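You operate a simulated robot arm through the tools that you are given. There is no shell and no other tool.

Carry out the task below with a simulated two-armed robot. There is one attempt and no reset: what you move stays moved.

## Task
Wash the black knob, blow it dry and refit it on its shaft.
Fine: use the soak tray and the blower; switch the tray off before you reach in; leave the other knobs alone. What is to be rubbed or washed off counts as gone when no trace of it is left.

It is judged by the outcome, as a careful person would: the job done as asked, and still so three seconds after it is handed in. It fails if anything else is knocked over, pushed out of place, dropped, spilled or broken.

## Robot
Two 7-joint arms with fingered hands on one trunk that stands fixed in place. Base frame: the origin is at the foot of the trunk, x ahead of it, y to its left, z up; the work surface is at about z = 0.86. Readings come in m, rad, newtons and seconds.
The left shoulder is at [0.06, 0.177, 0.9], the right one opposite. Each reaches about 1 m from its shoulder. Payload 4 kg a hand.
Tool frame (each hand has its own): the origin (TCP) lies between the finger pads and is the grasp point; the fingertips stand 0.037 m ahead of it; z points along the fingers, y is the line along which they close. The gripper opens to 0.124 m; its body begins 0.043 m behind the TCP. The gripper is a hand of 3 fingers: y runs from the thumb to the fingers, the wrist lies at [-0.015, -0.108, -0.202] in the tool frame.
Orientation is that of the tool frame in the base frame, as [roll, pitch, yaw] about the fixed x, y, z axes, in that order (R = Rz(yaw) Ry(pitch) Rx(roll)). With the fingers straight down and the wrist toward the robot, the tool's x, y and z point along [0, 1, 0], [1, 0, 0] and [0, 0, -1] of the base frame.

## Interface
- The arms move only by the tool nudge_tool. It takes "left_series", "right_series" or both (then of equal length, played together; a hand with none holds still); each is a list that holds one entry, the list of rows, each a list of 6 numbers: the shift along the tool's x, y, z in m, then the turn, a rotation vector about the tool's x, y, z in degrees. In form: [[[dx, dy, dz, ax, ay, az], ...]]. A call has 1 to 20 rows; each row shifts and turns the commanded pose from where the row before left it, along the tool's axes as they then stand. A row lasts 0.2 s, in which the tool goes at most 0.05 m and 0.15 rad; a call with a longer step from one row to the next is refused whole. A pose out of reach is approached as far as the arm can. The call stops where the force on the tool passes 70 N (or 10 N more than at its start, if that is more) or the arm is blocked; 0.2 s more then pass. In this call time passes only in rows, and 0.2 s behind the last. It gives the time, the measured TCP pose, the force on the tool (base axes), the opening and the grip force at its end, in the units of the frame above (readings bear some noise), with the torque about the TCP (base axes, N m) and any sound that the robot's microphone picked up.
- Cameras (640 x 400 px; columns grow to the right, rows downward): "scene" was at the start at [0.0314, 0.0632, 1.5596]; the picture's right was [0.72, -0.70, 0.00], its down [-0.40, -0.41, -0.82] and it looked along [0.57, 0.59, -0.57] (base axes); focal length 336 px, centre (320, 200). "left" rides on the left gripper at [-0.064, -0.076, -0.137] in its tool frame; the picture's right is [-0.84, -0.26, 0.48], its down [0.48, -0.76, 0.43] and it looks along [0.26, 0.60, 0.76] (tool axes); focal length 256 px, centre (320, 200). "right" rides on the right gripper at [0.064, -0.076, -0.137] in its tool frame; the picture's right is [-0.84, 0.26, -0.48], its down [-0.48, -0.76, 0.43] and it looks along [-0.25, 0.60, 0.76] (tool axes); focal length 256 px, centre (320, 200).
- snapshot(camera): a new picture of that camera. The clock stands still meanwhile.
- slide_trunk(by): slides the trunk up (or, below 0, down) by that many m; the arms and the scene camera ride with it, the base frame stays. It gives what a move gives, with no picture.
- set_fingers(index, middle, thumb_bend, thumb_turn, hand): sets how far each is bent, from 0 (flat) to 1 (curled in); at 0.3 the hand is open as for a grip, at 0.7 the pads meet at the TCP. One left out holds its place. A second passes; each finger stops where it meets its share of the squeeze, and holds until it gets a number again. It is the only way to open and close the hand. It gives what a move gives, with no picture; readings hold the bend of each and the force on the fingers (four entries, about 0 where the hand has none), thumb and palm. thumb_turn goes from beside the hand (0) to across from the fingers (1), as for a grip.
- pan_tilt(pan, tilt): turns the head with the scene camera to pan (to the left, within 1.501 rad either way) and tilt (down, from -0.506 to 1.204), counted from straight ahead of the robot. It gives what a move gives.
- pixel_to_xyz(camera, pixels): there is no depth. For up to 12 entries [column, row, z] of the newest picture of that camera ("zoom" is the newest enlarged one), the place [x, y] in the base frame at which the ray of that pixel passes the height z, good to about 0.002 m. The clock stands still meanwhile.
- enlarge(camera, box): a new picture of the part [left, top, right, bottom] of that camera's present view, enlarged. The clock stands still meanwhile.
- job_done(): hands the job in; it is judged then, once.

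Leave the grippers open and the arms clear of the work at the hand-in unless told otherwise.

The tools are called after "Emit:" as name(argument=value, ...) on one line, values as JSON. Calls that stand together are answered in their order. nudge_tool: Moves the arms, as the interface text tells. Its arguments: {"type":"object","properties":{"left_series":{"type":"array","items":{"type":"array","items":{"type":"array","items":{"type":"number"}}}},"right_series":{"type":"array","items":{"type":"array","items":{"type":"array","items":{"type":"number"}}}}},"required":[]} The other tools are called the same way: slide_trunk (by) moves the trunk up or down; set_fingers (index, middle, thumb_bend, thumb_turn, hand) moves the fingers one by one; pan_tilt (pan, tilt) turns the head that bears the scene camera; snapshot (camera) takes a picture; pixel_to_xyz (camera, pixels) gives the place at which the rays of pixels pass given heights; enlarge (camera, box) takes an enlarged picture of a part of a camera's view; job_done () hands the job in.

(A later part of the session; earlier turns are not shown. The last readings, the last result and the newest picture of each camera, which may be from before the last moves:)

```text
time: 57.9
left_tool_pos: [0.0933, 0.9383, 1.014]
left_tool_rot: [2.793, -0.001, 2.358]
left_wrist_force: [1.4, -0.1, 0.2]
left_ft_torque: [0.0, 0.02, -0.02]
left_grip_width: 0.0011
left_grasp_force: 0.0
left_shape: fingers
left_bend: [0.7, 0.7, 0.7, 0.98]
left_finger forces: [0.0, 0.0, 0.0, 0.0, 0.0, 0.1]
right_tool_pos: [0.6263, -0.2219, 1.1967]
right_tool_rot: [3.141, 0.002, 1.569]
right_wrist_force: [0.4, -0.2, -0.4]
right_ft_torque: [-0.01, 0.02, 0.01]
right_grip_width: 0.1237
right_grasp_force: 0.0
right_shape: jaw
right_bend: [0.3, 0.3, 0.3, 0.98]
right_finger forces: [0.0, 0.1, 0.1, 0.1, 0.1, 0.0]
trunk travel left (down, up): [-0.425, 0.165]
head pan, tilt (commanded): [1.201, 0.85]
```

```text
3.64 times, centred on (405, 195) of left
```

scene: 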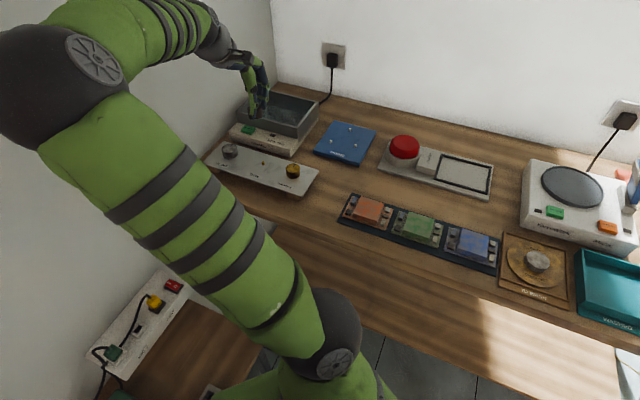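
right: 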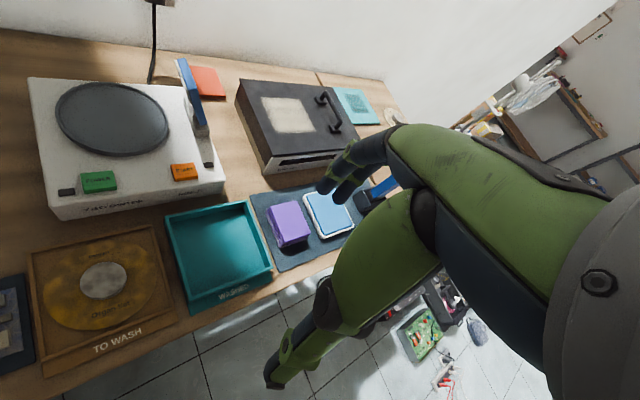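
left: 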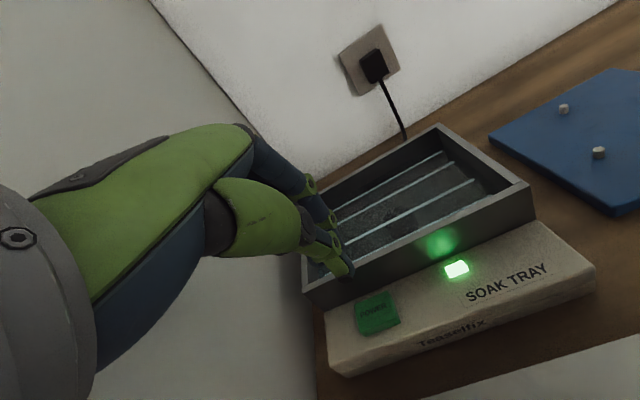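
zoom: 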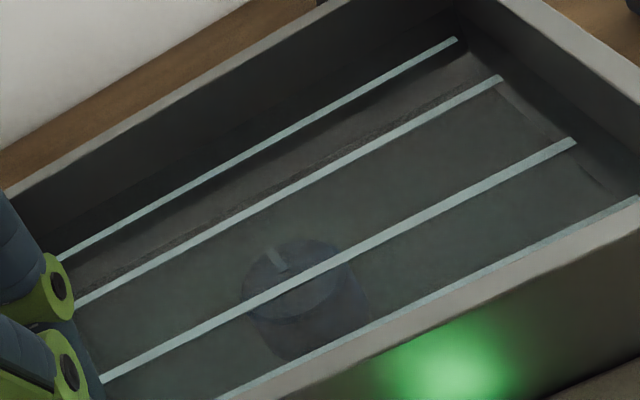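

The knob's colour has shifted from brownish to bluish-dark — the grime is coming off. I soak further until nothing changes any more.

Emit:
nudge_tool(left_series=[[[0, 0, 0, 0, 0, 0], [0, 0, 0, 0, 0, 0], [0, 0, 0, 0, 0, 0], [0, 0, 0, 0, 0, 0], [0, 0, 0, 0, 0, 0], [0, 0, 0, 0, 0, 0], [0, 0, 0, 0, 0, 0], [0, 0, 0, 0, 0, 0], [0, 0, 0, 0, 0, 0], [0, 0, 0, 0, 0, 0], [0, 0, 0, 0, 0, 0], [0, 0, 0, 0, 0, 0], [0, 0, 0, 0, 0, 0], [0, 0, 0, 0, 0, 0], [0, 0, 0, 0, 0, 0], [0, 0, 0, 0, 0, 0], [0, 0, 0, 0, 0, 0], [0, 0, 0, 0, 0, 0], [0, 0, 0, 0, 0, 0], [0, 0, 0, 0, 0, 0]]])

Emit:
nudge_tool(left_series=[[[0, 0, 0, 0, 0, 0], [0, 0, 0, 0, 0, 0], [0, 0, 0, 0, 0, 0], [0, 0, 0, 0, 0, 0], [0, 0, 0, 0, 0, 0], [0, 0, 0, 0, 0, 0], [0, 0, 0, 0, 0, 0], [0, 0, 0, 0, 0, 0], [0, 0, 0, 0, 0, 0], [0, 0, 0, 0, 0, 0], [0, 0, 0, 0, 0, 0], [0, 0, 0, 0, 0, 0], [0, 0, 0, 0, 0, 0], [0, 0, 0, 0, 0, 0], [0, 0, 0, 0, 0, 0], [0, 0, 0, 0, 0, 0], [0, 0, 0, 0, 0, 0], [0, 0, 0, 0, 0, 0], [0, 0, 0, 0, 0, 0], [0, 0, 0, 0, 0, 0]]])

Emit:
enlarge(camera="scene", box=[264, 104, 304, 134])

Emit:
enlarge(camera="left", box=[330, 140, 480, 250])

```text
time: 62.1
left_tool_pos: [0.0929, 0.9381, 1.0141]
left_tool_rot: [2.794, 0.001, 2.354]
left_wrist_force: [0.3, 0.0, -0.4]
left_ft_torque: [0.01, 0.01, -0.01]
left_grip_width: 0.0008
left_grasp_force: 0.0
left_shape: fingers
left_bend: [0.7, 0.7, 0.7, 0.98]
left_finger forces: [0.0, 0.0, 0.0, 0.1, 0.0, 0.1]
right_tool_pos: [0.6261, -0.2223, 1.1959]
right_tool_rot: [3.141, 0.001, 1.572]
right_wrist_force: [0.4, -0.2, 1.1]
right_ft_torque: [-0.02, 0.02, -0.01]
right_grip_width: 0.1235
right_grasp_force: 0.0
right_shape: jaw
right_bend: [0.3, 0.3, 0.3, 0.98]
right_finger forces: [0.1, 0.1, 0.0, 0.0, 0.0, 0.1]
trunk travel left (down, up): [-0.425, 0.165]
head pan, tilt (commanded): [1.201, 0.85]
```

```text
time: 66.3
left_tool_pos: [0.0925, 0.9375, 1.0134]
left_tool_rot: [2.792, 0.001, 2.358]
left_wrist_force: [0.3, -0.2, 0.2]
left_ft_torque: [0.04, -0.01, 0.01]
left_grip_width: 0.0012
left_grasp_force: 0.0
left_shape: fingers
left_bend: [0.7, 0.7, 0.7, 0.98]
left_finger forces: [0.0, 0.0, 0.1, 0.0, 0.0, 0.0]
right_tool_pos: [0.6246, -0.2206, 1.1974]
right_tool_rot: [-3.141, 0.001, 1.57]
right_wrist_force: [-1.0, 0.6, 0.4]
right_ft_torque: [0.01, 0.0, -0.01]
right_grip_width: 0.1238
right_grasp_force: 0.1
right_shape: jaw
right_bend: [0.3, 0.3, 0.3, 0.98]
right_finger forces: [0.0, 0.0, 0.0, 0.1, 0.0, 0.1]
trunk travel left (down, up): [-0.425, 0.165]
head pan, tilt (commanded): [1.201, 0.85]
```

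```text
13.33 times, centred on (284, 119) of scene
```

zoom: 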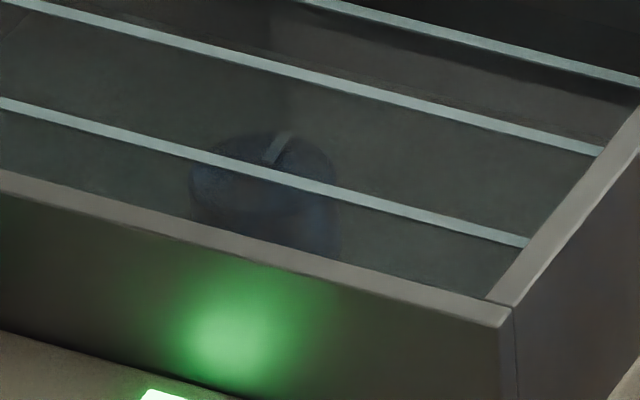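

```text
3.64 times, centred on (405, 195) of left
```

zoom: 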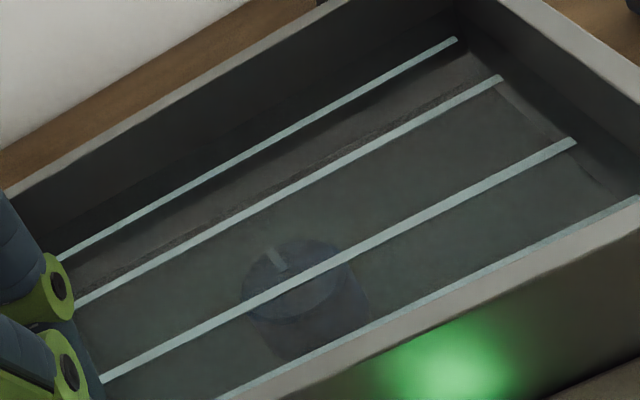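

No change between t=58 and t=66 s, so the cleaning looks finished; I add 4 s for safety and then lower the hand to press POWER again.

Emit:
nudge_tool(left_series=[[[0, 0, 0, 0, 0, 0], [0, 0, 0, 0, 0, 0], [0, 0, 0, 0, 0, 0], [0, 0, 0, 0, 0, 0], [0, 0, 0, 0, 0, 0], [0, 0, 0, 0, 0, 0], [0, 0, 0, 0, 0, 0], [0, 0, 0, 0, 0, 0], [0, 0, 0, 0, 0, 0], [0, 0, 0, 0, 0, 0], [0, 0, 0, 0, 0, 0], [0, 0, 0, 0, 0, 0], [0, 0, 0, 0, 0, 0], [0, 0, 0, 0, 0, 0], [0, 0, 0, 0, 0, 0], [0, 0, 0, 0, 0, 0], [0, -0.0066, 0.0182, 0, 0, 0], [0, -0.0066, 0.0182, 0, 0, 0], [0, -0.0066, 0.0182, 0, 0, 0]]])

Emit:
nudge_tool(left_series=[[[0, -0.001, 0.0028, 0, 0, 0]]])

Emit:
enlarge(camera="scene", box=[220, 80, 310, 150])

```text
time: 70.3
left_tool_pos: [0.0917, 0.9387, 0.9547]
left_tool_rot: [2.792, 0.0, 2.357]
left_wrist_force: [-0.6, 0.6, 0.1]
left_ft_torque: [0.0, 0.02, 0.0]
left_grip_width: 0.0013
left_grasp_force: 0.1
left_shape: fingers
left_bend: [0.7, 0.7, 0.7, 0.98]
left_finger forces: [0.1, 0.0, 0.1, 0.0, 0.0, 0.0]
right_tool_pos: [0.6249, -0.2212, 1.1961]
right_tool_rot: [-3.141, -0.001, 1.573]
right_wrist_force: [0.4, 0.4, 0.0]
right_ft_torque: [-0.02, -0.01, 0.01]
right_grip_width: 0.1236
right_grasp_force: 0.0
right_shape: jaw
right_bend: [0.3, 0.3, 0.3, 0.98]
right_finger forces: [0.0, 0.1, 0.0, 0.0, 0.0, 0.1]
trunk travel left (down, up): [-0.425, 0.165]
head pan, tilt (commanded): [1.201, 0.85]
```

```text
time: 70.7
left_tool_pos: [0.0924, 0.9376, 0.951]
left_tool_rot: [2.793, -0.001, 2.358]
left_wrist_force: [0.2, 0.4, 0.2]
left_ft_torque: [-0.02, -0.01, -0.04]
left_grip_width: 0.001
left_grasp_force: 0.1
left_shape: fingers
left_bend: [0.7, 0.7, 0.7, 0.98]
left_finger forces: [0.1, 0.1, 0.1, 0.0, 0.0, 0.0]
right_tool_pos: [0.6255, -0.221, 1.1979]
right_tool_rot: [3.141, 0.001, 1.57]
right_wrist_force: [-0.1, -0.6, -0.3]
right_ft_torque: [-0.03, -0.04, -0.01]
right_grip_width: 0.1235
right_grasp_force: 0.1
right_shape: jaw
right_bend: [0.3, 0.3, 0.3, 0.98]
right_finger forces: [0.0, 0.0, 0.1, 0.0, 0.0, 0.0]
trunk travel left (down, up): [-0.425, 0.165]
head pan, tilt (commanded): [1.201, 0.85]
```

```text
5.71 times, centred on (265, 115) of scene
```

zoom: 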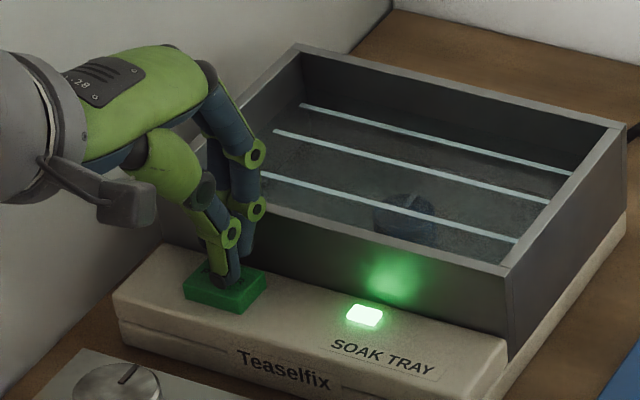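

I press on in 2 mm steps, stopping at the click.

Emit:
nudge_tool(left_series=[[[0, -0.0007, 0.0019, 0, 0, 0], [0, -0.0007, 0.0019, 0, 0, 0]]])

Emit:
nudge_tool(left_series=[[[0, -0.0007, 0.0019, 0, 0, 0]]])

```text
time: 71.3
left_tool_pos: [0.0921, 0.9384, 0.9486]
left_tool_rot: [2.79, 0.0, 2.356]
left_wrist_force: [0.6, -0.7, 2.2]
left_ft_torque: [0.07, -0.01, 0.04]
left_grip_width: 0.001
left_grasp_force: 0.2
left_shape: fingers
left_bend: [0.7, 0.7, 0.7, 0.98]
left_finger forces: [0.0, 2.2, 0.1, 0.1, 0.1, 0.0]
right_tool_pos: [0.6255, -0.222, 1.1979]
right_tool_rot: [3.14, 0.001, 1.571]
right_wrist_force: [0.3, 0.2, 0.4]
right_ft_torque: [0.0, 0.01, -0.01]
right_grip_width: 0.1234
right_grasp_force: 0.0
right_shape: jaw
right_bend: [0.3, 0.3, 0.3, 0.98]
right_finger forces: [0.0, 0.0, 0.0, 0.0, 0.0, 0.0]
trunk travel left (down, up): [-0.425, 0.165]
head pan, tilt (commanded): [1.201, 0.85]
```

```text
time: 71.7
left_tool_pos: [0.09, 0.9385, 0.9469]
left_tool_rot: [2.792, 0.0, 2.356]
left_wrist_force: [-1.8, -2.2, 2.4]
left_ft_torque: [0.06, -0.03, 0.04]
left_grip_width: 0.0009
left_grasp_force: 1.9
left_shape: fingers
left_bend: [0.7, 0.7, 0.7, 0.98]
left_finger forces: [0.0, 3.4, 0.0, 0.0, 0.4, 0.1]
right_tool_pos: [0.6251, -0.2225, 1.1962]
right_tool_rot: [3.141, -0.001, 1.574]
right_wrist_force: [0.0, 0.8, -0.1]
right_ft_torque: [-0.01, 0.02, -0.02]
right_grip_width: 0.1236
right_grasp_force: 0.0
right_shape: jaw
right_bend: [0.3, 0.3, 0.3, 0.98]
right_finger forces: [0.0, 0.1, 0.0, 0.0, 0.0, 0.0]
trunk travel left (down, up): [-0.425, 0.165]
head pan, tilt (commanded): [1.201, 0.85]
```

Force is 3.4 N on the middle finger; one more 2 mm.

Emit:
nudge_tool(left_series=[[[0, -0.0007, 0.0019, 0, 0, 0]]])

Emit:
enlarge(camera="scene", box=[220, 80, 310, 150])

```text
time: 72.1
left_tool_pos: [0.0918, 0.938, 0.9446]
left_tool_rot: [2.792, -0.003, 2.356]
left_wrist_force: [-1.4, -2.6, 2.1]
left_ft_torque: [0.0, -0.01, 0.07]
left_grip_width: 0.0012
left_grasp_force: 2.0
left_shape: fingers
left_bend: [0.7, 0.7, 0.7, 0.98]
left_finger forces: [0.0, 3.4, 0.0, 0.0, 1.1, 0.0]
right_tool_pos: [0.6246, -0.2227, 1.1969]
right_tool_rot: [-3.141, 0.001, 1.571]
right_wrist_force: [0.4, 0.6, 0.0]
right_ft_torque: [0.05, -0.02, 0.03]
right_grip_width: 0.1236
right_grasp_force: 0.1
right_shape: jaw
right_bend: [0.3, 0.3, 0.3, 0.98]
right_finger forces: [0.0, 0.0, 0.1, 0.0, 0.0, 0.1]
trunk travel left (down, up): [-0.425, 0.165]
head pan, tilt (commanded): [1.201, 0.85]
```

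```text
5.71 times, centred on (265, 115) of scene
```

zoom: 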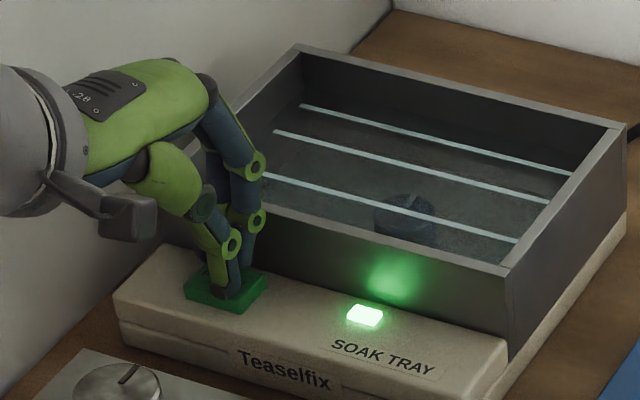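

Not yet toggled (LED still on). One more 2 mm.

Emit:
nudge_tool(left_series=[[[0, -0.0007, 0.0019, 0, 0, 0]]])

Emit:
enlarge(camera="scene", box=[220, 80, 310, 150])

```text
time: 72.5
left_tool_pos: [0.0913, 0.938, 0.9435]
left_tool_rot: [2.792, 0.001, 2.356]
left_wrist_force: [-2.4, -2.6, 4.3]
left_ft_torque: [0.11, -0.05, 0.04]
left_grip_width: 0.0009
left_grasp_force: 4.1
left_shape: fingers
left_bend: [0.7, 0.71, 0.7, 0.98]
left_finger forces: [0.1, 4.8, 0.0, 0.0, 1.8, 0.0]
right_tool_pos: [0.6251, -0.2227, 1.1979]
right_tool_rot: [3.141, 0.0, 1.573]
right_wrist_force: [-0.6, -0.2, 0.4]
right_ft_torque: [-0.03, -0.01, -0.01]
right_grip_width: 0.1235
right_grasp_force: 0.0
right_shape: jaw
right_bend: [0.3, 0.3, 0.3, 0.98]
right_finger forces: [0.0, 0.1, 0.1, 0.0, 0.0, 0.0]
trunk travel left (down, up): [-0.425, 0.165]
head pan, tilt (commanded): [1.201, 0.85]
heard: click
```

```text
5.71 times, centred on (265, 115) of scene
```

zoom: 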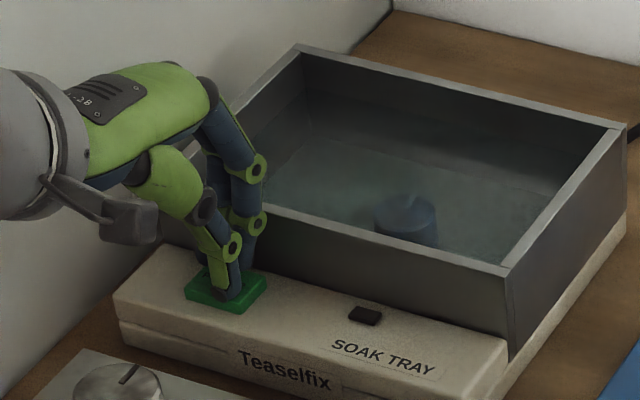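

Click, LED dark: the tray is off. I lift the hand and untilt it to vertical again.

Emit:
nudge_tool(left_series=[[[0, 0.0034, -0.0094, 0, 0, 0], [0, 0.0068, -0.0188, 0, 0, 0], [0, 0.0068, -0.0188, 0, 0, 0], [0, 0.0068, -0.0188, 0, 0, 0], [0, 0.0086, -0.0235, 0, 0, 0], [0, 0.0086, -0.0235, 0, 0, 0], [0, 0, 0, 6.667, 0, 0], [0, 0, 0, 6.667, 0, 0], [0, 0, 0, 6.667, 0, 0]]])

Emit:
enlarge(camera="scene", box=[230, 90, 310, 150])

Emit:
snapshot(camera="left")

```text
time: 74.5
left_tool_pos: [0.0916, 0.9384, 1.0629]
left_tool_rot: [-3.14, -0.001, 2.359]
left_wrist_force: [0.2, 0.6, 0.2]
left_ft_torque: [0.0, -0.01, -0.01]
left_grip_width: 0.0009
left_grasp_force: 0.1
left_shape: fingers
left_bend: [0.7, 0.7, 0.7, 0.98]
left_finger forces: [0.0, 0.1, 0.0, 0.1, 0.0, 0.1]
right_tool_pos: [0.6264, -0.2209, 1.1971]
right_tool_rot: [-3.14, 0.001, 1.574]
right_wrist_force: [-0.1, 0.3, 0.5]
right_ft_torque: [-0.02, 0.0, 0.02]
right_grip_width: 0.1237
right_grasp_force: 0.0
right_shape: jaw
right_bend: [0.3, 0.3, 0.3, 0.98]
right_finger forces: [0.1, 0.0, 0.0, 0.0, 0.0, 0.1]
trunk travel left (down, up): [-0.425, 0.165]
head pan, tilt (commanded): [1.201, 0.85]
```

```text
6.67 times, centred on (270, 120) of scene
```

zoom: 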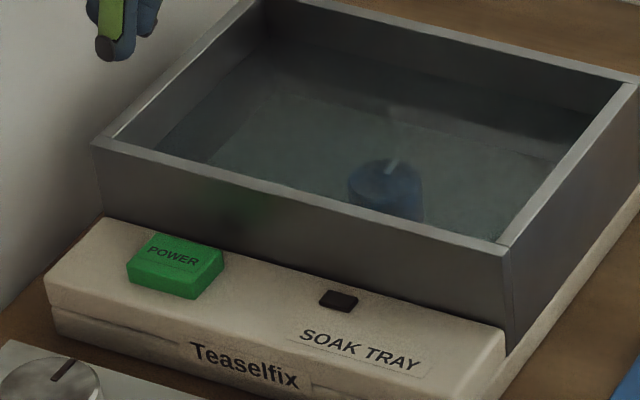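

```text
taken
```

left: 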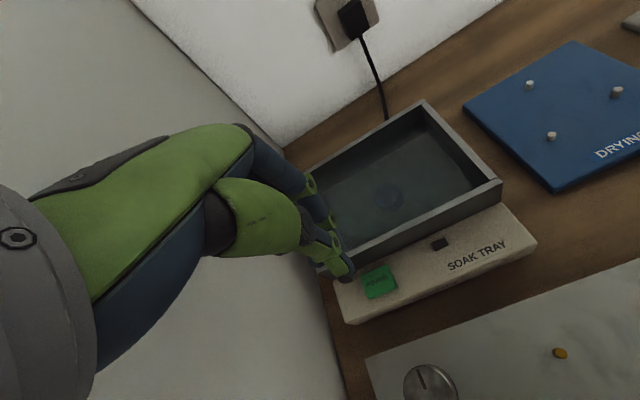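

The knob stands upright, pointer unchanged, tray off. I move back above the knob (0.2088, 0.978) and open the fingers.

Emit:
nudge_tool(left_series=[[[-0.0138, 0.0277, 0, 0, 0, 0], [-0.0138, 0.0277, 0, 0, 0, 0], [-0.0138, 0.0277, 0, 0, 0, 0], [-0.0136, 0.0277, 0, 0, 0, 0]]])

Emit:
set_fingers(hand="left", index=0.5, middle=0.5, thumb_bend=0.5)

Emit:
snapshot(camera="left")

Emit:
enlarge(camera="left", box=[320, 220, 440, 340])

```text
time: 75.5
left_tool_pos: [0.2093, 0.9771, 1.0633]
left_tool_rot: [-3.139, 0.0, 2.357]
left_wrist_force: [0.4, -0.2, 0.0]
left_ft_torque: [0.01, 0.02, 0.01]
left_grip_width: 0.0011
left_grasp_force: 0.0
left_shape: fingers
left_bend: [0.7, 0.7, 0.7, 0.98]
left_finger forces: [0.1, 0.0, 0.1, 0.1, 0.0, 0.1]
right_tool_pos: [0.6261, -0.2201, 1.1962]
right_tool_rot: [-3.141, 0.001, 1.573]
right_wrist_force: [0.5, 0.0, 0.1]
right_ft_torque: [-0.05, 0.0, 0.03]
right_grip_width: 0.1235
right_grasp_force: 0.1
right_shape: jaw
right_bend: [0.3, 0.3, 0.3, 0.98]
right_finger forces: [0.0, 0.0, 0.0, 0.1, 0.1, 0.0]
trunk travel left (down, up): [-0.425, 0.165]
head pan, tilt (commanded): [1.201, 0.85]
```

```text
time: 76.5
left_tool_pos: [0.2091, 0.977, 1.0637]
left_tool_rot: [3.141, -0.001, 2.354]
left_wrist_force: [1.1, -0.2, 0.8]
left_ft_torque: [0.02, -0.01, -0.03]
left_grip_width: 0.0619
left_grasp_force: 0.0
left_shape: fingers
left_bend: [0.5, 0.5, 0.5, 0.98]
left_finger forces: [0.1, 0.0, 0.1, 0.0, 0.0, 0.0]
right_tool_pos: [0.6264, -0.2214, 1.1977]
right_tool_rot: [3.14, 0.001, 1.571]
right_wrist_force: [-0.4, -0.2, 0.0]
right_ft_torque: [0.04, -0.01, 0.04]
right_grip_width: 0.1236
right_grasp_force: 0.1
right_shape: jaw
right_bend: [0.3, 0.3, 0.3, 0.98]
right_finger forces: [0.0, 0.0, 0.0, 0.0, 0.0, 0.1]
trunk travel left (down, up): [-0.425, 0.165]
head pan, tilt (commanded): [1.201, 0.85]
```

```text
taken
```

left: 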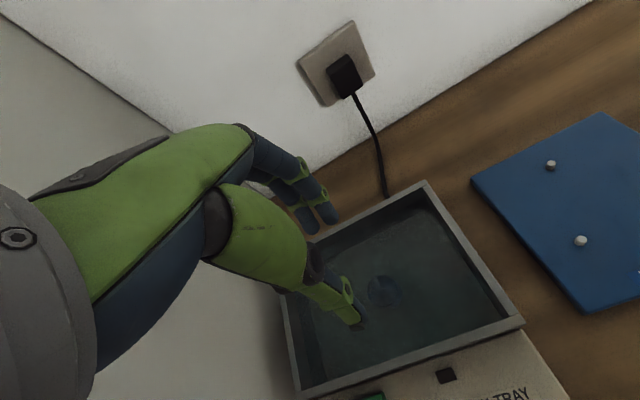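

```text
3.33 times, centred on (380, 280) of left
```

zoom: 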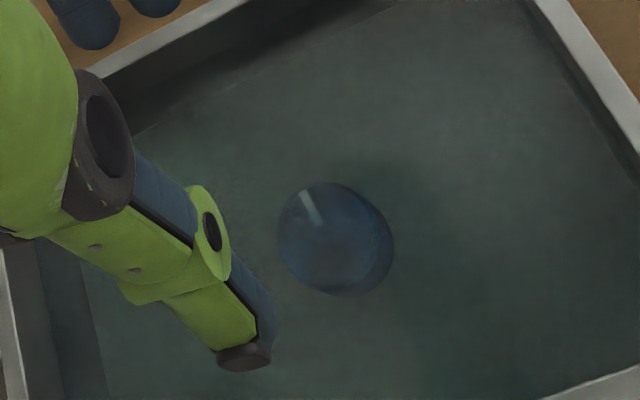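

Well centred over the knob (seen at (383,290), predicted (382.5,290)). I narrow slightly to 0.53 and descend to TCP z≈0.9285.

Emit:
set_fingers(hand="left", index=0.53, middle=0.53, thumb_bend=0.53)

Emit:
nudge_tool(left_series=[[[0, 0, 0.03, 0, 0, 0], [0, 0, 0.03, 0, 0, 0], [0, 0, 0.03, 0, 0, 0], [0, 0, 0.025, 0, 0, 0], [0, 0, 0.01, 0, 0, 0], [0, 0, 0.006, 0, 0, 0]]])

Emit:
enlarge(camera="scene", box=[250, 80, 310, 130])

Emit:
enlarge(camera="left", box=[260, 180, 420, 340])

```text
time: 77.5
left_tool_pos: [0.2092, 0.9775, 1.0636]
left_tool_rot: [-3.141, -0.001, 2.357]
left_wrist_force: [0.2, -0.6, -0.9]
left_ft_torque: [-0.04, 0.01, 0.03]
left_grip_width: 0.0531
left_grasp_force: 0.0
left_shape: fingers
left_bend: [0.53, 0.53, 0.53, 0.98]
left_finger forces: [0.0, 0.1, 0.1, 0.0, 0.0, 0.0]
right_tool_pos: [0.6254, -0.2216, 1.1973]
right_tool_rot: [3.141, 0.0, 1.569]
right_wrist_force: [0.8, -0.1, -0.3]
right_ft_torque: [-0.02, 0.01, -0.03]
right_grip_width: 0.1236
right_grasp_force: 0.1
right_shape: jaw
right_bend: [0.3, 0.3, 0.3, 0.98]
right_finger forces: [0.0, 0.0, 0.0, 0.0, 0.0, 0.0]
trunk travel left (down, up): [-0.425, 0.165]
head pan, tilt (commanded): [1.201, 0.85]
```

```text
time: 78.9
left_tool_pos: [0.2084, 0.9768, 0.9307]
left_tool_rot: [3.141, -0.001, 2.357]
left_wrist_force: [0.4, 0.1, 0.0]
left_ft_torque: [0.01, 0.0, -0.01]
left_grip_width: 0.0529
left_grasp_force: 0.1
left_shape: fingers
left_bend: [0.53, 0.53, 0.53, 0.98]
left_finger forces: [0.1, 0.1, 0.0, 0.1, 0.1, 0.0]
right_tool_pos: [0.6256, -0.2227, 1.1971]
right_tool_rot: [-3.14, 0.001, 1.57]
right_wrist_force: [-0.1, 0.2, 0.4]
right_ft_torque: [-0.01, 0.0, -0.01]
right_grip_width: 0.1236
right_grasp_force: 0.0
right_shape: jaw
right_bend: [0.3, 0.3, 0.3, 0.98]
right_finger forces: [0.0, 0.0, 0.1, 0.1, 0.0, 0.1]
trunk travel left (down, up): [-0.425, 0.165]
head pan, tilt (commanded): [1.201, 0.85]
```

```text
8.00 times, centred on (280, 105) of scene
```

zoom: 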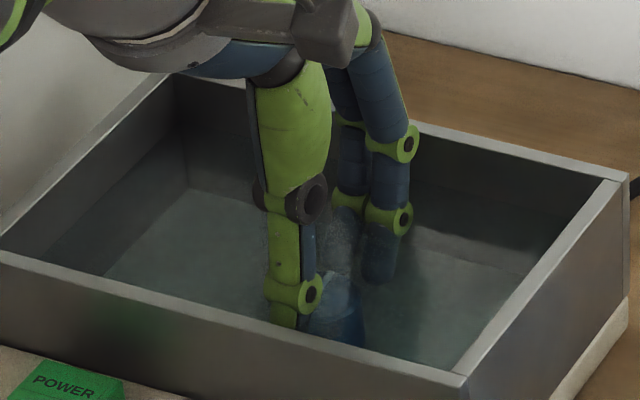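

```text
2.50 times, centred on (340, 260) of left
```

zoom: 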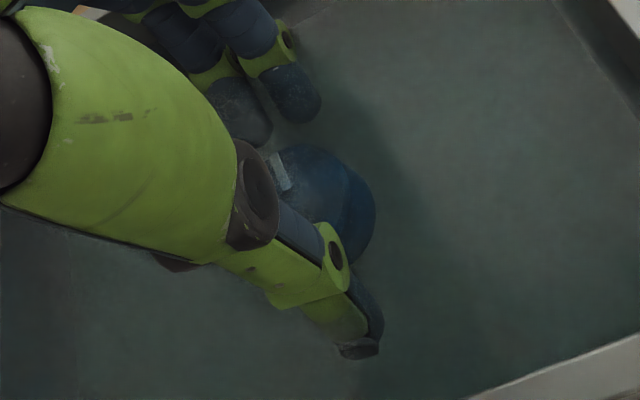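

Fingers straddle the knob. I lower 2.5 mm more and close.

Emit:
nudge_tool(left_series=[[[0, 0, 0.0025, 0, 0, 0]]])

Emit:
set_fingers(hand="left", index=0.7, middle=0.7, thumb_bend=0.7)

Emit:
enlarge(camera="left", box=[260, 180, 420, 340])

```text
time: 79.3
left_tool_pos: [0.2081, 0.9772, 0.9291]
left_tool_rot: [-3.141, -0.001, 2.355]
left_wrist_force: [-0.2, -0.1, -0.2]
left_ft_torque: [-0.02, 0.02, 0.0]
left_grip_width: 0.0532
left_grasp_force: 0.1
left_shape: fingers
left_bend: [0.53, 0.53, 0.53, 0.98]
left_finger forces: [0.1, 0.1, 0.0, 0.1, 0.0, 0.1]
right_tool_pos: [0.6248, -0.2208, 1.1977]
right_tool_rot: [-3.142, 0.0, 1.571]
right_wrist_force: [0.1, -1.3, 0.2]
right_ft_torque: [0.02, 0.01, -0.01]
right_grip_width: 0.1238
right_grasp_force: 0.0
right_shape: jaw
right_bend: [0.3, 0.3, 0.3, 0.98]
right_finger forces: [0.0, 0.0, 0.0, 0.0, 0.0, 0.0]
trunk travel left (down, up): [-0.425, 0.165]
head pan, tilt (commanded): [1.201, 0.85]
```

```text
time: 80.3
left_tool_pos: [0.209, 0.9768, 0.9295]
left_tool_rot: [3.142, 0.0, 2.357]
left_wrist_force: [-0.5, 0.6, 3.4]
left_ft_torque: [0.09, -0.03, -0.02]
left_grip_width: 0.0282
left_grasp_force: 17.6
left_shape: fingers
left_bend: [0.63, 0.63, 0.64, 0.96]
left_finger forces: [8.2, 10.2, 0.1, 0.1, 17.1, 0.0]
right_tool_pos: [0.6253, -0.2216, 1.1975]
right_tool_rot: [-3.141, 0.0, 1.57]
right_wrist_force: [0.7, 0.4, -0.1]
right_ft_torque: [0.03, 0.01, 0.0]
right_grip_width: 0.1236
right_grasp_force: 0.0
right_shape: jaw
right_bend: [0.3, 0.3, 0.3, 0.98]
right_finger forces: [0.0, 0.1, 0.0, 0.0, 0.0, 0.1]
trunk travel left (down, up): [-0.425, 0.165]
head pan, tilt (commanded): [1.201, 0.85]
```

```text
2.50 times, centred on (340, 260) of left
```

zoom: 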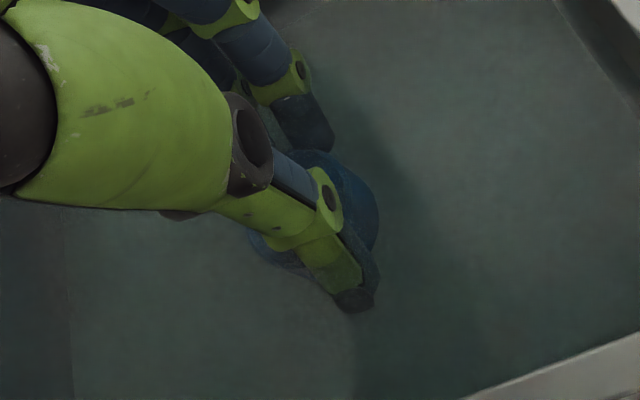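

Gripped again. I lift straight up slowly, pausing above the water to drain.

Emit:
nudge_tool(left_series=[[[0, 0, -0.005, 0, 0, 0], [0, 0, -0.01, 0, 0, 0], [0, 0, -0.015, 0, 0, 0], [0, 0, -0.015, 0, 0, 0], [0, 0, -0.015, 0, 0, 0], [0, 0, 0, 0, 0, 0], [0, 0, 0, 0, 0, 0], [0, 0, 0, 0, 0, 0], [0, 0, 0, 0, 0, 0], [0, 0, 0, 0, 0, 0]]])

Emit:
enlarge(camera="scene", box=[240, 70, 320, 130])

Emit:
enlarge(camera="left", box=[260, 180, 420, 340])

```text
time: 82.5
left_tool_pos: [0.2096, 0.9784, 0.989]
left_tool_rot: [3.141, 0.002, 2.356]
left_wrist_force: [0.1, 0.0, -0.5]
left_ft_torque: [0.04, 0.0, 0.02]
left_grip_width: 0.0283
left_grasp_force: 17.0
left_shape: fingers
left_bend: [0.63, 0.63, 0.64, 0.96]
left_finger forces: [8.1, 9.5, 0.0, 0.0, 16.9, 0.1]
right_tool_pos: [0.6255, -0.2213, 1.1975]
right_tool_rot: [3.141, 0.0, 1.571]
right_wrist_force: [0.4, 0.1, 0.9]
right_ft_torque: [0.01, 0.0, -0.02]
right_grip_width: 0.1237
right_grasp_force: 0.1
right_shape: jaw
right_bend: [0.3, 0.3, 0.3, 0.98]
right_finger forces: [0.0, 0.0, 0.0, 0.1, 0.0, 0.0]
trunk travel left (down, up): [-0.425, 0.165]
head pan, tilt (commanded): [1.201, 0.85]
```

```text
6.67 times, centred on (280, 100) of scene
```

zoom: 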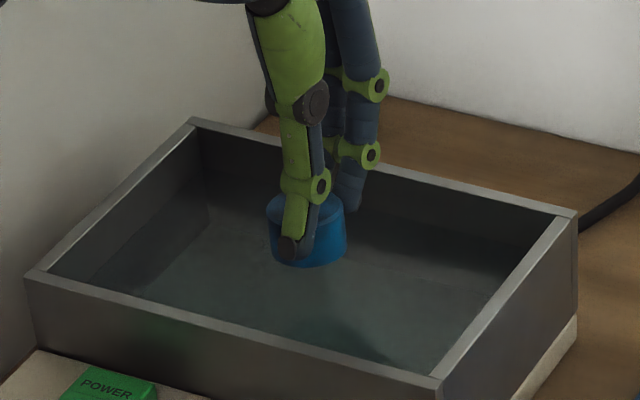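

```text
2.50 times, centred on (340, 260) of left
```

zoom: 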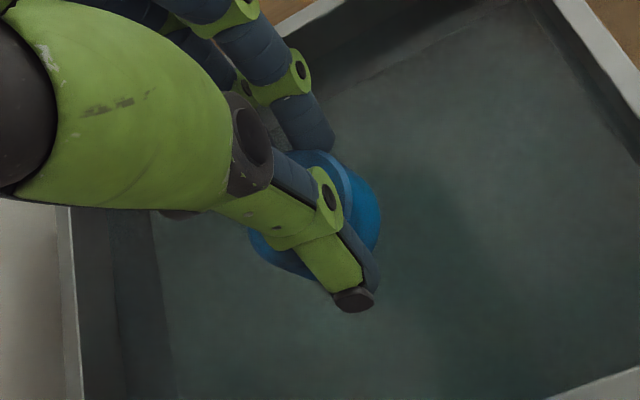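

The knob comes out looking blue where it was brown-black before; it's wet now – I'll judge the colour again once dry. I lift to z≈1.10 and carry it along the bench to above the blower's frame centre (0.618, 0.562).

Emit:
nudge_tool(left_series=[[[0, 0, -0.02, 0, 0, 0], [0, 0, -0.03, 0, 0, 0], [0, 0, -0.03, 0, 0, 0], [0, 0, -0.03, 0, 0, 0], [-0.0389, -0.0004, 0, 0, 0, 0], [-0.0389, -0.0004, 0, 0, 0, 0], [-0.0389, -0.0004, 0, 0, 0, 0], [-0.0389, -0.0004, 0, 0, 0, 0], [-0.0389, -0.0004, 0, 0, 0, 0], [-0.0389, -0.0004, 0, 0, 0, 0], [-0.0389, -0.0004, 0, 0, 0, 0], [-0.0389, -0.0004, 0, 0, 0, 0], [-0.0389, -0.0004, 0, 0, 0, 0], [-0.0389, -0.0004, 0, 0, 0, 0], [-0.0389, -0.0004, 0, 0, 0, 0], [-0.0389, -0.0004, 0, 0, 0, 0], [-0.0389, -0.0004, 0, 0, 0, 0], [-0.0389, -0.0004, 0, 0, 0, 0], [-0.0389, -0.0004, 0, 0, 0, 0]]])

Emit:
snapshot(camera="scene")

Emit:
snapshot(camera="left")

```text
time: 86.5
left_tool_pos: [0.6193, 0.5615, 1.1008]
left_tool_rot: [3.141, 0.002, 2.357]
left_wrist_force: [0.0, -0.6, 0.8]
left_ft_torque: [-0.03, -0.02, -0.03]
left_grip_width: 0.0278
left_grasp_force: 17.1
left_shape: fingers
left_bend: [0.63, 0.63, 0.64, 0.96]
left_finger forces: [7.8, 9.6, 0.0, 0.0, 16.8, 0.1]
right_tool_pos: [0.6261, -0.2215, 1.1979]
right_tool_rot: [3.14, 0.001, 1.572]
right_wrist_force: [0.3, -0.1, -0.2]
right_ft_torque: [0.01, 0.02, 0.0]
right_grip_width: 0.1237
right_grasp_force: 0.1
right_shape: jaw
right_bend: [0.3, 0.3, 0.3, 0.98]
right_finger forces: [0.0, 0.0, 0.0, 0.0, 0.1, 0.0]
trunk travel left (down, up): [-0.425, 0.165]
head pan, tilt (commanded): [1.201, 0.85]
```

```text
taken
```

scene: 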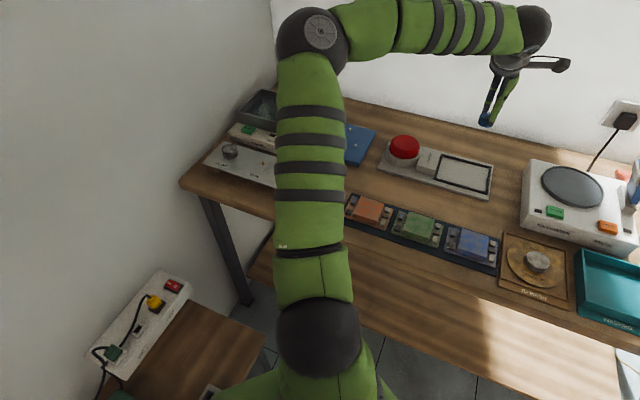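

```text
taken
```

left: 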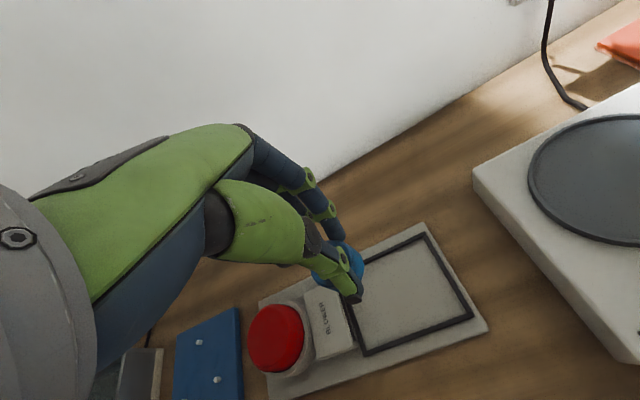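

The hand is above the frame. I check the frame's centre with the left picture: corners about (425,236), (473,316), (363,355).

Emit:
pixel_to_xyz(camera="left", pixels=[[425, 236, 0.88], [473, 316, 0.88], [363, 355, 0.88], [425, 236, 0.87], [473, 316, 0.87], [363, 355, 0.87], [397, 298, 0.875], [276, 335, 0.93], [328, 318, 0.9]])

Emit:
enlarge(camera="left", box=[230, 210, 500, 400])

Emit:
enlarge(camera="scene", box=[380, 90, 520, 200])

```text
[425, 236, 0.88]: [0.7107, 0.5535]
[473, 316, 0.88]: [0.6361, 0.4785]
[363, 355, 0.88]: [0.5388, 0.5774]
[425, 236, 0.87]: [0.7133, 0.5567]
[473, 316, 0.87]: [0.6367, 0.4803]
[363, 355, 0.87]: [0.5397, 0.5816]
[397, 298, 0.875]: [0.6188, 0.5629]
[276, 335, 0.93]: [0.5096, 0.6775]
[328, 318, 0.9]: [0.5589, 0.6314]
```

```text
2.11 times, centred on (365, 305) of left
```

zoom: 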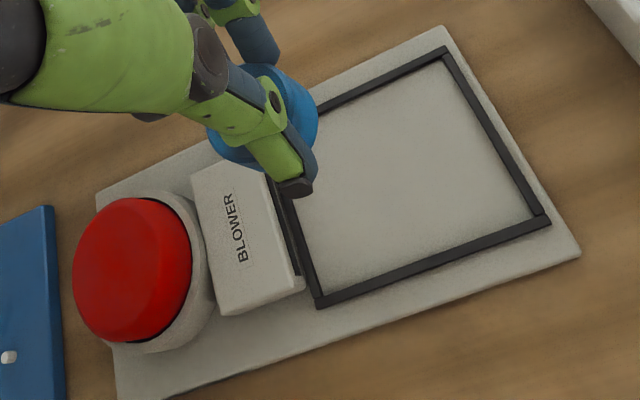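

```text
3.64 times, centred on (450, 145) of scene
```

zoom: 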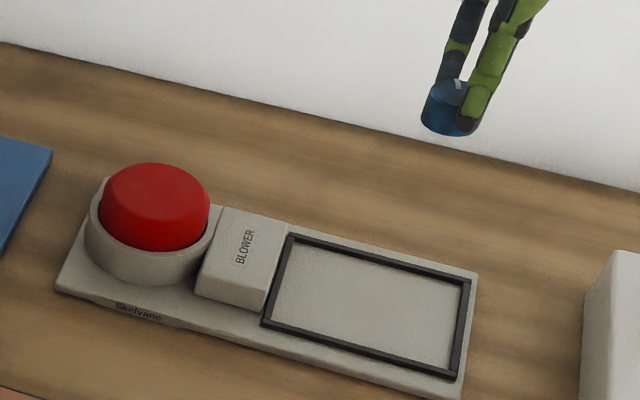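

The frame centre works out at about (0.620, 0.563) – I'm there. I descend to z≈0.95, then in small steps to contact.

Emit:
nudge_tool(left_series=[[[0, 0, 0.03, 0, 0, 0], [0, 0, 0.03, 0, 0, 0], [0, 0, 0.03, 0, 0, 0], [0, 0, 0.03, 0, 0, 0], [0, 0, 0.02, 0, 0, 0], [0, 0, 0.01, 0, 0, 0]]])

Emit:
enlarge(camera="scene", box=[400, 120, 500, 200])

Emit:
enlarge(camera="left", box=[230, 180, 470, 380])

```text
time: 87.9
left_tool_pos: [0.6188, 0.5612, 0.9473]
left_tool_rot: [3.141, 0.003, 2.357]
left_wrist_force: [0.2, 0.2, -0.2]
left_ft_torque: [-0.01, 0.0, 0.02]
left_grip_width: 0.0276
left_grasp_force: 16.7
left_shape: fingers
left_bend: [0.63, 0.63, 0.64, 0.96]
left_finger forces: [8.0, 9.6, 0.0, 0.0, 16.6, 0.0]
right_tool_pos: [0.6256, -0.2215, 1.1968]
right_tool_rot: [3.141, 0.0, 1.571]
right_wrist_force: [-0.4, 0.6, 0.0]
right_ft_torque: [-0.01, -0.03, -0.04]
right_grip_width: 0.1237
right_grasp_force: 0.1
right_shape: jaw
right_bend: [0.3, 0.3, 0.3, 0.98]
right_finger forces: [0.0, 0.0, 0.1, 0.1, 0.0, 0.0]
trunk travel left (down, up): [-0.425, 0.165]
head pan, tilt (commanded): [1.201, 0.85]
```

```text
5.00 times, centred on (450, 160) of scene
```

zoom: 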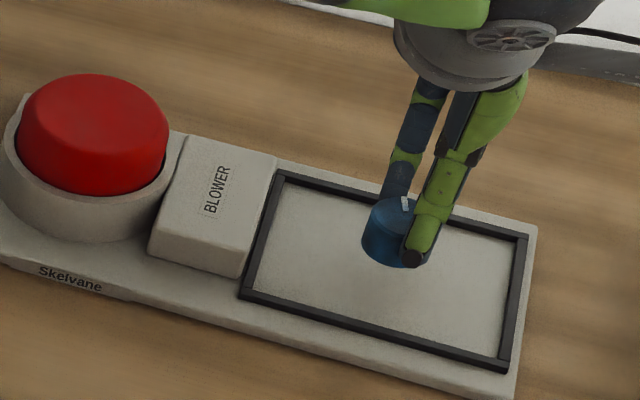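

```text
2.00 times, centred on (350, 280) of left
```

zoom: 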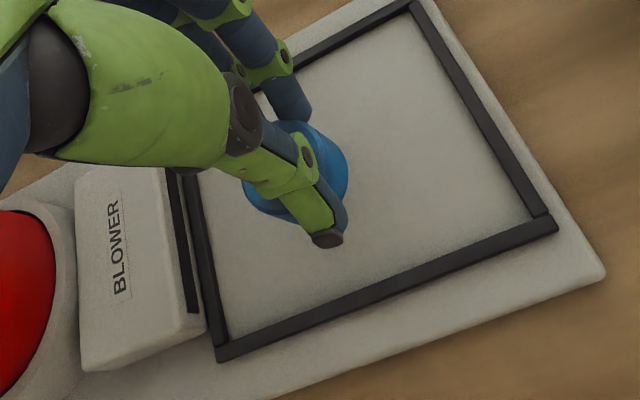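

Inside the frame area, the nozzle slot faces it. I lower in 3 mm steps.

Emit:
nudge_tool(left_series=[[[0, 0, 0.003, 0, 0, 0], [0, 0, 0.003, 0, 0, 0], [0, 0, 0.003, 0, 0, 0]]])

Emit:
nudge_tool(left_series=[[[0, 0, 0.002, 0, 0, 0], [0, 0, 0.002, 0, 0, 0]]])

Emit:
nudge_tool(left_series=[[[0, 0, 0.002, 0, 0, 0], [0, 0, 0.002, 0, 0, 0]]])

Emit:
enlarge(camera="scene", box=[420, 130, 500, 190])

```text
time: 88.7
left_tool_pos: [0.6173, 0.5618, 0.9397]
left_tool_rot: [-3.14, 0.0, 2.356]
left_wrist_force: [0.3, -0.4, -0.2]
left_ft_torque: [0.01, -0.04, 0.0]
left_grip_width: 0.0273
left_grasp_force: 17.2
left_shape: fingers
left_bend: [0.63, 0.63, 0.64, 0.96]
left_finger forces: [7.9, 9.6, 0.0, 0.1, 16.6, 0.0]
right_tool_pos: [0.6261, -0.2209, 1.1966]
right_tool_rot: [-3.141, 0.0, 1.571]
right_wrist_force: [-0.4, -0.1, 0.2]
right_ft_torque: [0.01, -0.02, -0.01]
right_grip_width: 0.1235
right_grasp_force: 0.0
right_shape: jaw
right_bend: [0.3, 0.3, 0.3, 0.98]
right_finger forces: [0.0, 0.0, 0.0, 0.0, 0.0, 0.0]
trunk travel left (down, up): [-0.425, 0.165]
head pan, tilt (commanded): [1.201, 0.85]
```

```text
time: 89.3
left_tool_pos: [0.6163, 0.5618, 0.9372]
left_tool_rot: [-3.142, 0.002, 2.357]
left_wrist_force: [-0.8, -0.2, -1.1]
left_ft_torque: [-0.02, 0.02, -0.01]
left_grip_width: 0.0275
left_grasp_force: 17.3
left_shape: fingers
left_bend: [0.63, 0.63, 0.64, 0.96]
left_finger forces: [7.9, 9.6, 0.0, 0.1, 16.7, 0.1]
right_tool_pos: [0.6261, -0.2214, 1.1975]
right_tool_rot: [3.141, 0.0, 1.571]
right_wrist_force: [-0.5, 0.5, -1.2]
right_ft_torque: [0.01, 0.01, 0.01]
right_grip_width: 0.1238
right_grasp_force: 0.2
right_shape: jaw
right_bend: [0.3, 0.3, 0.3, 0.98]
right_finger forces: [0.0, 0.0, 0.0, 0.1, 0.1, 0.0]
trunk travel left (down, up): [-0.425, 0.165]
head pan, tilt (commanded): [1.201, 0.85]
```

```text
time: 89.9
left_tool_pos: [0.616, 0.5619, 0.931]
left_tool_rot: [-3.141, 0.0, 2.359]
left_wrist_force: [-0.1, 0.1, -0.4]
left_ft_torque: [0.01, 0.04, -0.02]
left_grip_width: 0.0277
left_grasp_force: 16.9
left_shape: fingers
left_bend: [0.63, 0.63, 0.64, 0.96]
left_finger forces: [7.9, 9.6, 0.1, 0.0, 16.6, 0.1]
right_tool_pos: [0.6248, -0.2211, 1.198]
right_tool_rot: [-3.141, 0.0, 1.57]
right_wrist_force: [-0.1, 0.7, -0.3]
right_ft_torque: [-0.02, -0.01, -0.03]
right_grip_width: 0.1236
right_grasp_force: 0.1
right_shape: jaw
right_bend: [0.3, 0.3, 0.3, 0.98]
right_finger forces: [0.0, 0.1, 0.0, 0.1, 0.0, 0.1]
trunk travel left (down, up): [-0.425, 0.165]
head pan, tilt (commanded): [1.201, 0.85]
```

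```text
6.67 times, centred on (460, 160) of scene
```

zoom: 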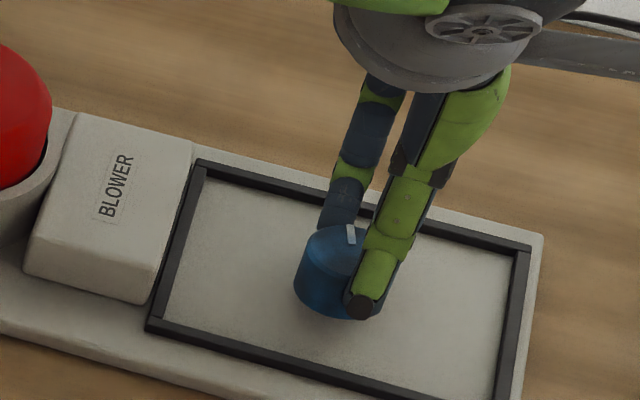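

Not in contact yet; shadow under the knob is narrowing. I continue in 2 mm steps.

Emit:
nudge_tool(left_series=[[[0, 0, 0.002, 0, 0, 0]]])

Emit:
nudge_tool(left_series=[[[0, 0, 0.002, 0, 0, 0]]])

Emit:
enlarge(camera="scene", box=[420, 130, 500, 190])

```text
time: 90.3
left_tool_pos: [0.6163, 0.562, 0.9295]
left_tool_rot: [-3.141, 0.001, 2.36]
left_wrist_force: [0.1, -1.0, -1.0]
left_ft_torque: [-0.02, 0.02, -0.01]
left_grip_width: 0.0272
left_grasp_force: 17.2
left_shape: fingers
left_bend: [0.63, 0.63, 0.64, 0.96]
left_finger forces: [7.7, 9.6, 0.0, 0.0, 16.6, 0.0]
right_tool_pos: [0.6255, -0.2214, 1.1975]
right_tool_rot: [3.141, -0.001, 1.572]
right_wrist_force: [0.6, 0.2, 0.7]
right_ft_torque: [0.01, -0.01, 0.0]
right_grip_width: 0.1236
right_grasp_force: 0.0
right_shape: jaw
right_bend: [0.3, 0.3, 0.3, 0.98]
right_finger forces: [0.1, 0.1, 0.1, 0.0, 0.0, 0.1]
trunk travel left (down, up): [-0.425, 0.165]
head pan, tilt (commanded): [1.201, 0.85]
```

```text
time: 90.7
left_tool_pos: [0.6169, 0.5625, 0.9287]
left_tool_rot: [-3.14, 0.0, 2.358]
left_wrist_force: [0.8, 1.4, -0.3]
left_ft_torque: [-0.05, 0.01, -0.02]
left_grip_width: 0.0276
left_grasp_force: 17.0
left_shape: fingers
left_bend: [0.63, 0.63, 0.64, 0.96]
left_finger forces: [7.9, 9.6, 0.1, 0.0, 16.6, 0.0]
right_tool_pos: [0.627, -0.2213, 1.1974]
right_tool_rot: [-3.14, 0.0, 1.57]
right_wrist_force: [-0.6, 0.6, -0.3]
right_ft_torque: [0.02, 0.0, -0.01]
right_grip_width: 0.1238
right_grasp_force: 0.0
right_shape: jaw
right_bend: [0.3, 0.3, 0.3, 0.98]
right_finger forces: [0.1, 0.0, 0.1, 0.1, 0.0, 0.0]
trunk travel left (down, up): [-0.425, 0.165]
head pan, tilt (commanded): [1.201, 0.85]
```

```text
6.67 times, centred on (460, 160) of scene
```

zoom: 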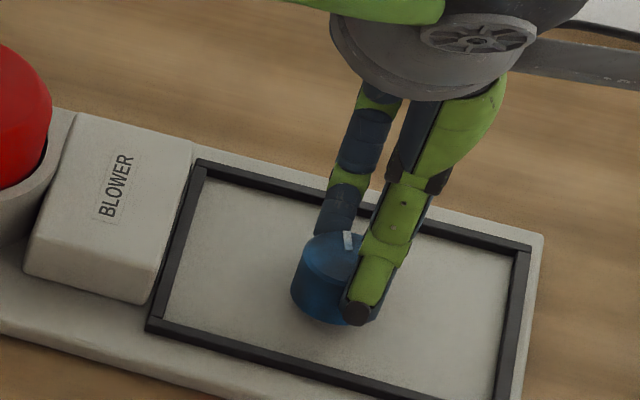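

Emit:
nudge_tool(left_series=[[[0, 0, 0.002, 0, 0, 0]]])

Emit:
nudge_tool(left_series=[[[0, 0, 0.002, 0, 0, 0]]])

Emit:
enlarge(camera="scene", box=[420, 130, 500, 190])

```text
time: 91.1
left_tool_pos: [0.6173, 0.5611, 0.926]
left_tool_rot: [-3.141, 0.0, 2.356]
left_wrist_force: [0.3, -0.2, -0.4]
left_ft_torque: [0.0, -0.01, 0.01]
left_grip_width: 0.0279
left_grasp_force: 17.0
left_shape: fingers
left_bend: [0.63, 0.63, 0.64, 0.96]
left_finger forces: [7.9, 9.6, 0.1, 0.0, 16.5, 0.0]
right_tool_pos: [0.6264, -0.2215, 1.1966]
right_tool_rot: [3.141, -0.001, 1.572]
right_wrist_force: [0.4, 0.6, 0.5]
right_ft_torque: [-0.01, 0.02, -0.01]
right_grip_width: 0.1234
right_grasp_force: 0.0
right_shape: jaw
right_bend: [0.3, 0.3, 0.3, 0.98]
right_finger forces: [0.0, 0.1, 0.1, 0.0, 0.0, 0.0]
trunk travel left (down, up): [-0.425, 0.165]
head pan, tilt (commanded): [1.201, 0.85]
```

```text
time: 91.5
left_tool_pos: [0.6167, 0.5626, 0.9249]
left_tool_rot: [-3.142, 0.001, 2.357]
left_wrist_force: [-0.7, -0.2, -1.2]
left_ft_torque: [-0.02, -0.01, -0.01]
left_grip_width: 0.0277
left_grasp_force: 17.5
left_shape: fingers
left_bend: [0.63, 0.63, 0.64, 0.96]
left_finger forces: [7.9, 9.5, 0.0, 0.0, 16.6, 0.0]
right_tool_pos: [0.6249, -0.221, 1.1976]
right_tool_rot: [-3.14, -0.001, 1.571]
right_wrist_force: [0.2, -0.4, 0.1]
right_ft_torque: [0.0, -0.02, -0.02]
right_grip_width: 0.1235
right_grasp_force: 0.1
right_shape: jaw
right_bend: [0.3, 0.3, 0.3, 0.98]
right_finger forces: [0.1, 0.1, 0.1, 0.1, 0.1, 0.0]
trunk travel left (down, up): [-0.425, 0.165]
head pan, tilt (commanded): [1.201, 0.85]
```

```text
6.67 times, centred on (460, 160) of scene
```

zoom: 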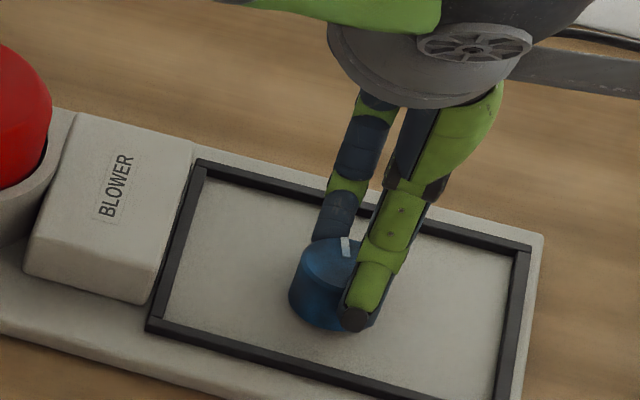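

Emit:
nudge_tool(left_series=[[[0, 0, 0.0015, 0, 0, 0]]])

Emit:
nudge_tool(left_series=[[[0, 0, 0.0015, 0, 0, 0]]])

Emit:
enlarge(camera="scene", box=[420, 130, 500, 190])

```text
time: 91.9
left_tool_pos: [0.6169, 0.5611, 0.9223]
left_tool_rot: [-3.141, 0.0, 2.358]
left_wrist_force: [-0.5, -0.2, -0.2]
left_ft_torque: [-0.05, 0.02, 0.0]
left_grip_width: 0.0275
left_grasp_force: 17.0
left_shape: fingers
left_bend: [0.63, 0.63, 0.64, 0.96]
left_finger forces: [7.9, 9.6, 0.1, 0.0, 16.6, 0.0]
right_tool_pos: [0.6259, -0.2216, 1.196]
right_tool_rot: [3.141, 0.0, 1.571]
right_wrist_force: [-0.9, 0.0, 0.5]
right_ft_torque: [0.0, -0.02, 0.01]
right_grip_width: 0.1234
right_grasp_force: 0.1
right_shape: jaw
right_bend: [0.3, 0.3, 0.3, 0.98]
right_finger forces: [0.0, 0.0, 0.0, 0.0, 0.0, 0.0]
trunk travel left (down, up): [-0.425, 0.165]
head pan, tilt (commanded): [1.201, 0.85]
```

```text
time: 92.3
left_tool_pos: [0.6176, 0.5623, 0.9213]
left_tool_rot: [3.14, -0.001, 2.357]
left_wrist_force: [0.0, -0.9, 2.3]
left_ft_torque: [0.01, 0.0, 0.0]
left_grip_width: 0.0278
left_grasp_force: 17.4
left_shape: fingers
left_bend: [0.63, 0.63, 0.64, 0.96]
left_finger forces: [8.0, 9.9, 0.1, 0.0, 16.9, 0.1]
right_tool_pos: [0.6249, -0.2216, 1.1975]
right_tool_rot: [-3.141, -0.001, 1.571]
right_wrist_force: [0.0, 0.5, -0.1]
right_ft_torque: [0.03, -0.04, 0.0]
right_grip_width: 0.1239
right_grasp_force: 0.0
right_shape: jaw
right_bend: [0.3, 0.3, 0.3, 0.98]
right_finger forces: [0.0, 0.0, 0.1, 0.0, 0.0, 0.0]
trunk travel left (down, up): [-0.425, 0.165]
head pan, tilt (commanded): [1.201, 0.85]
```

```text
6.67 times, centred on (460, 160) of scene
```

zoom: 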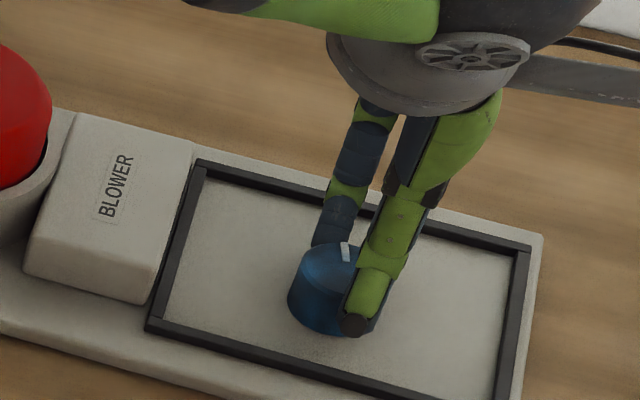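

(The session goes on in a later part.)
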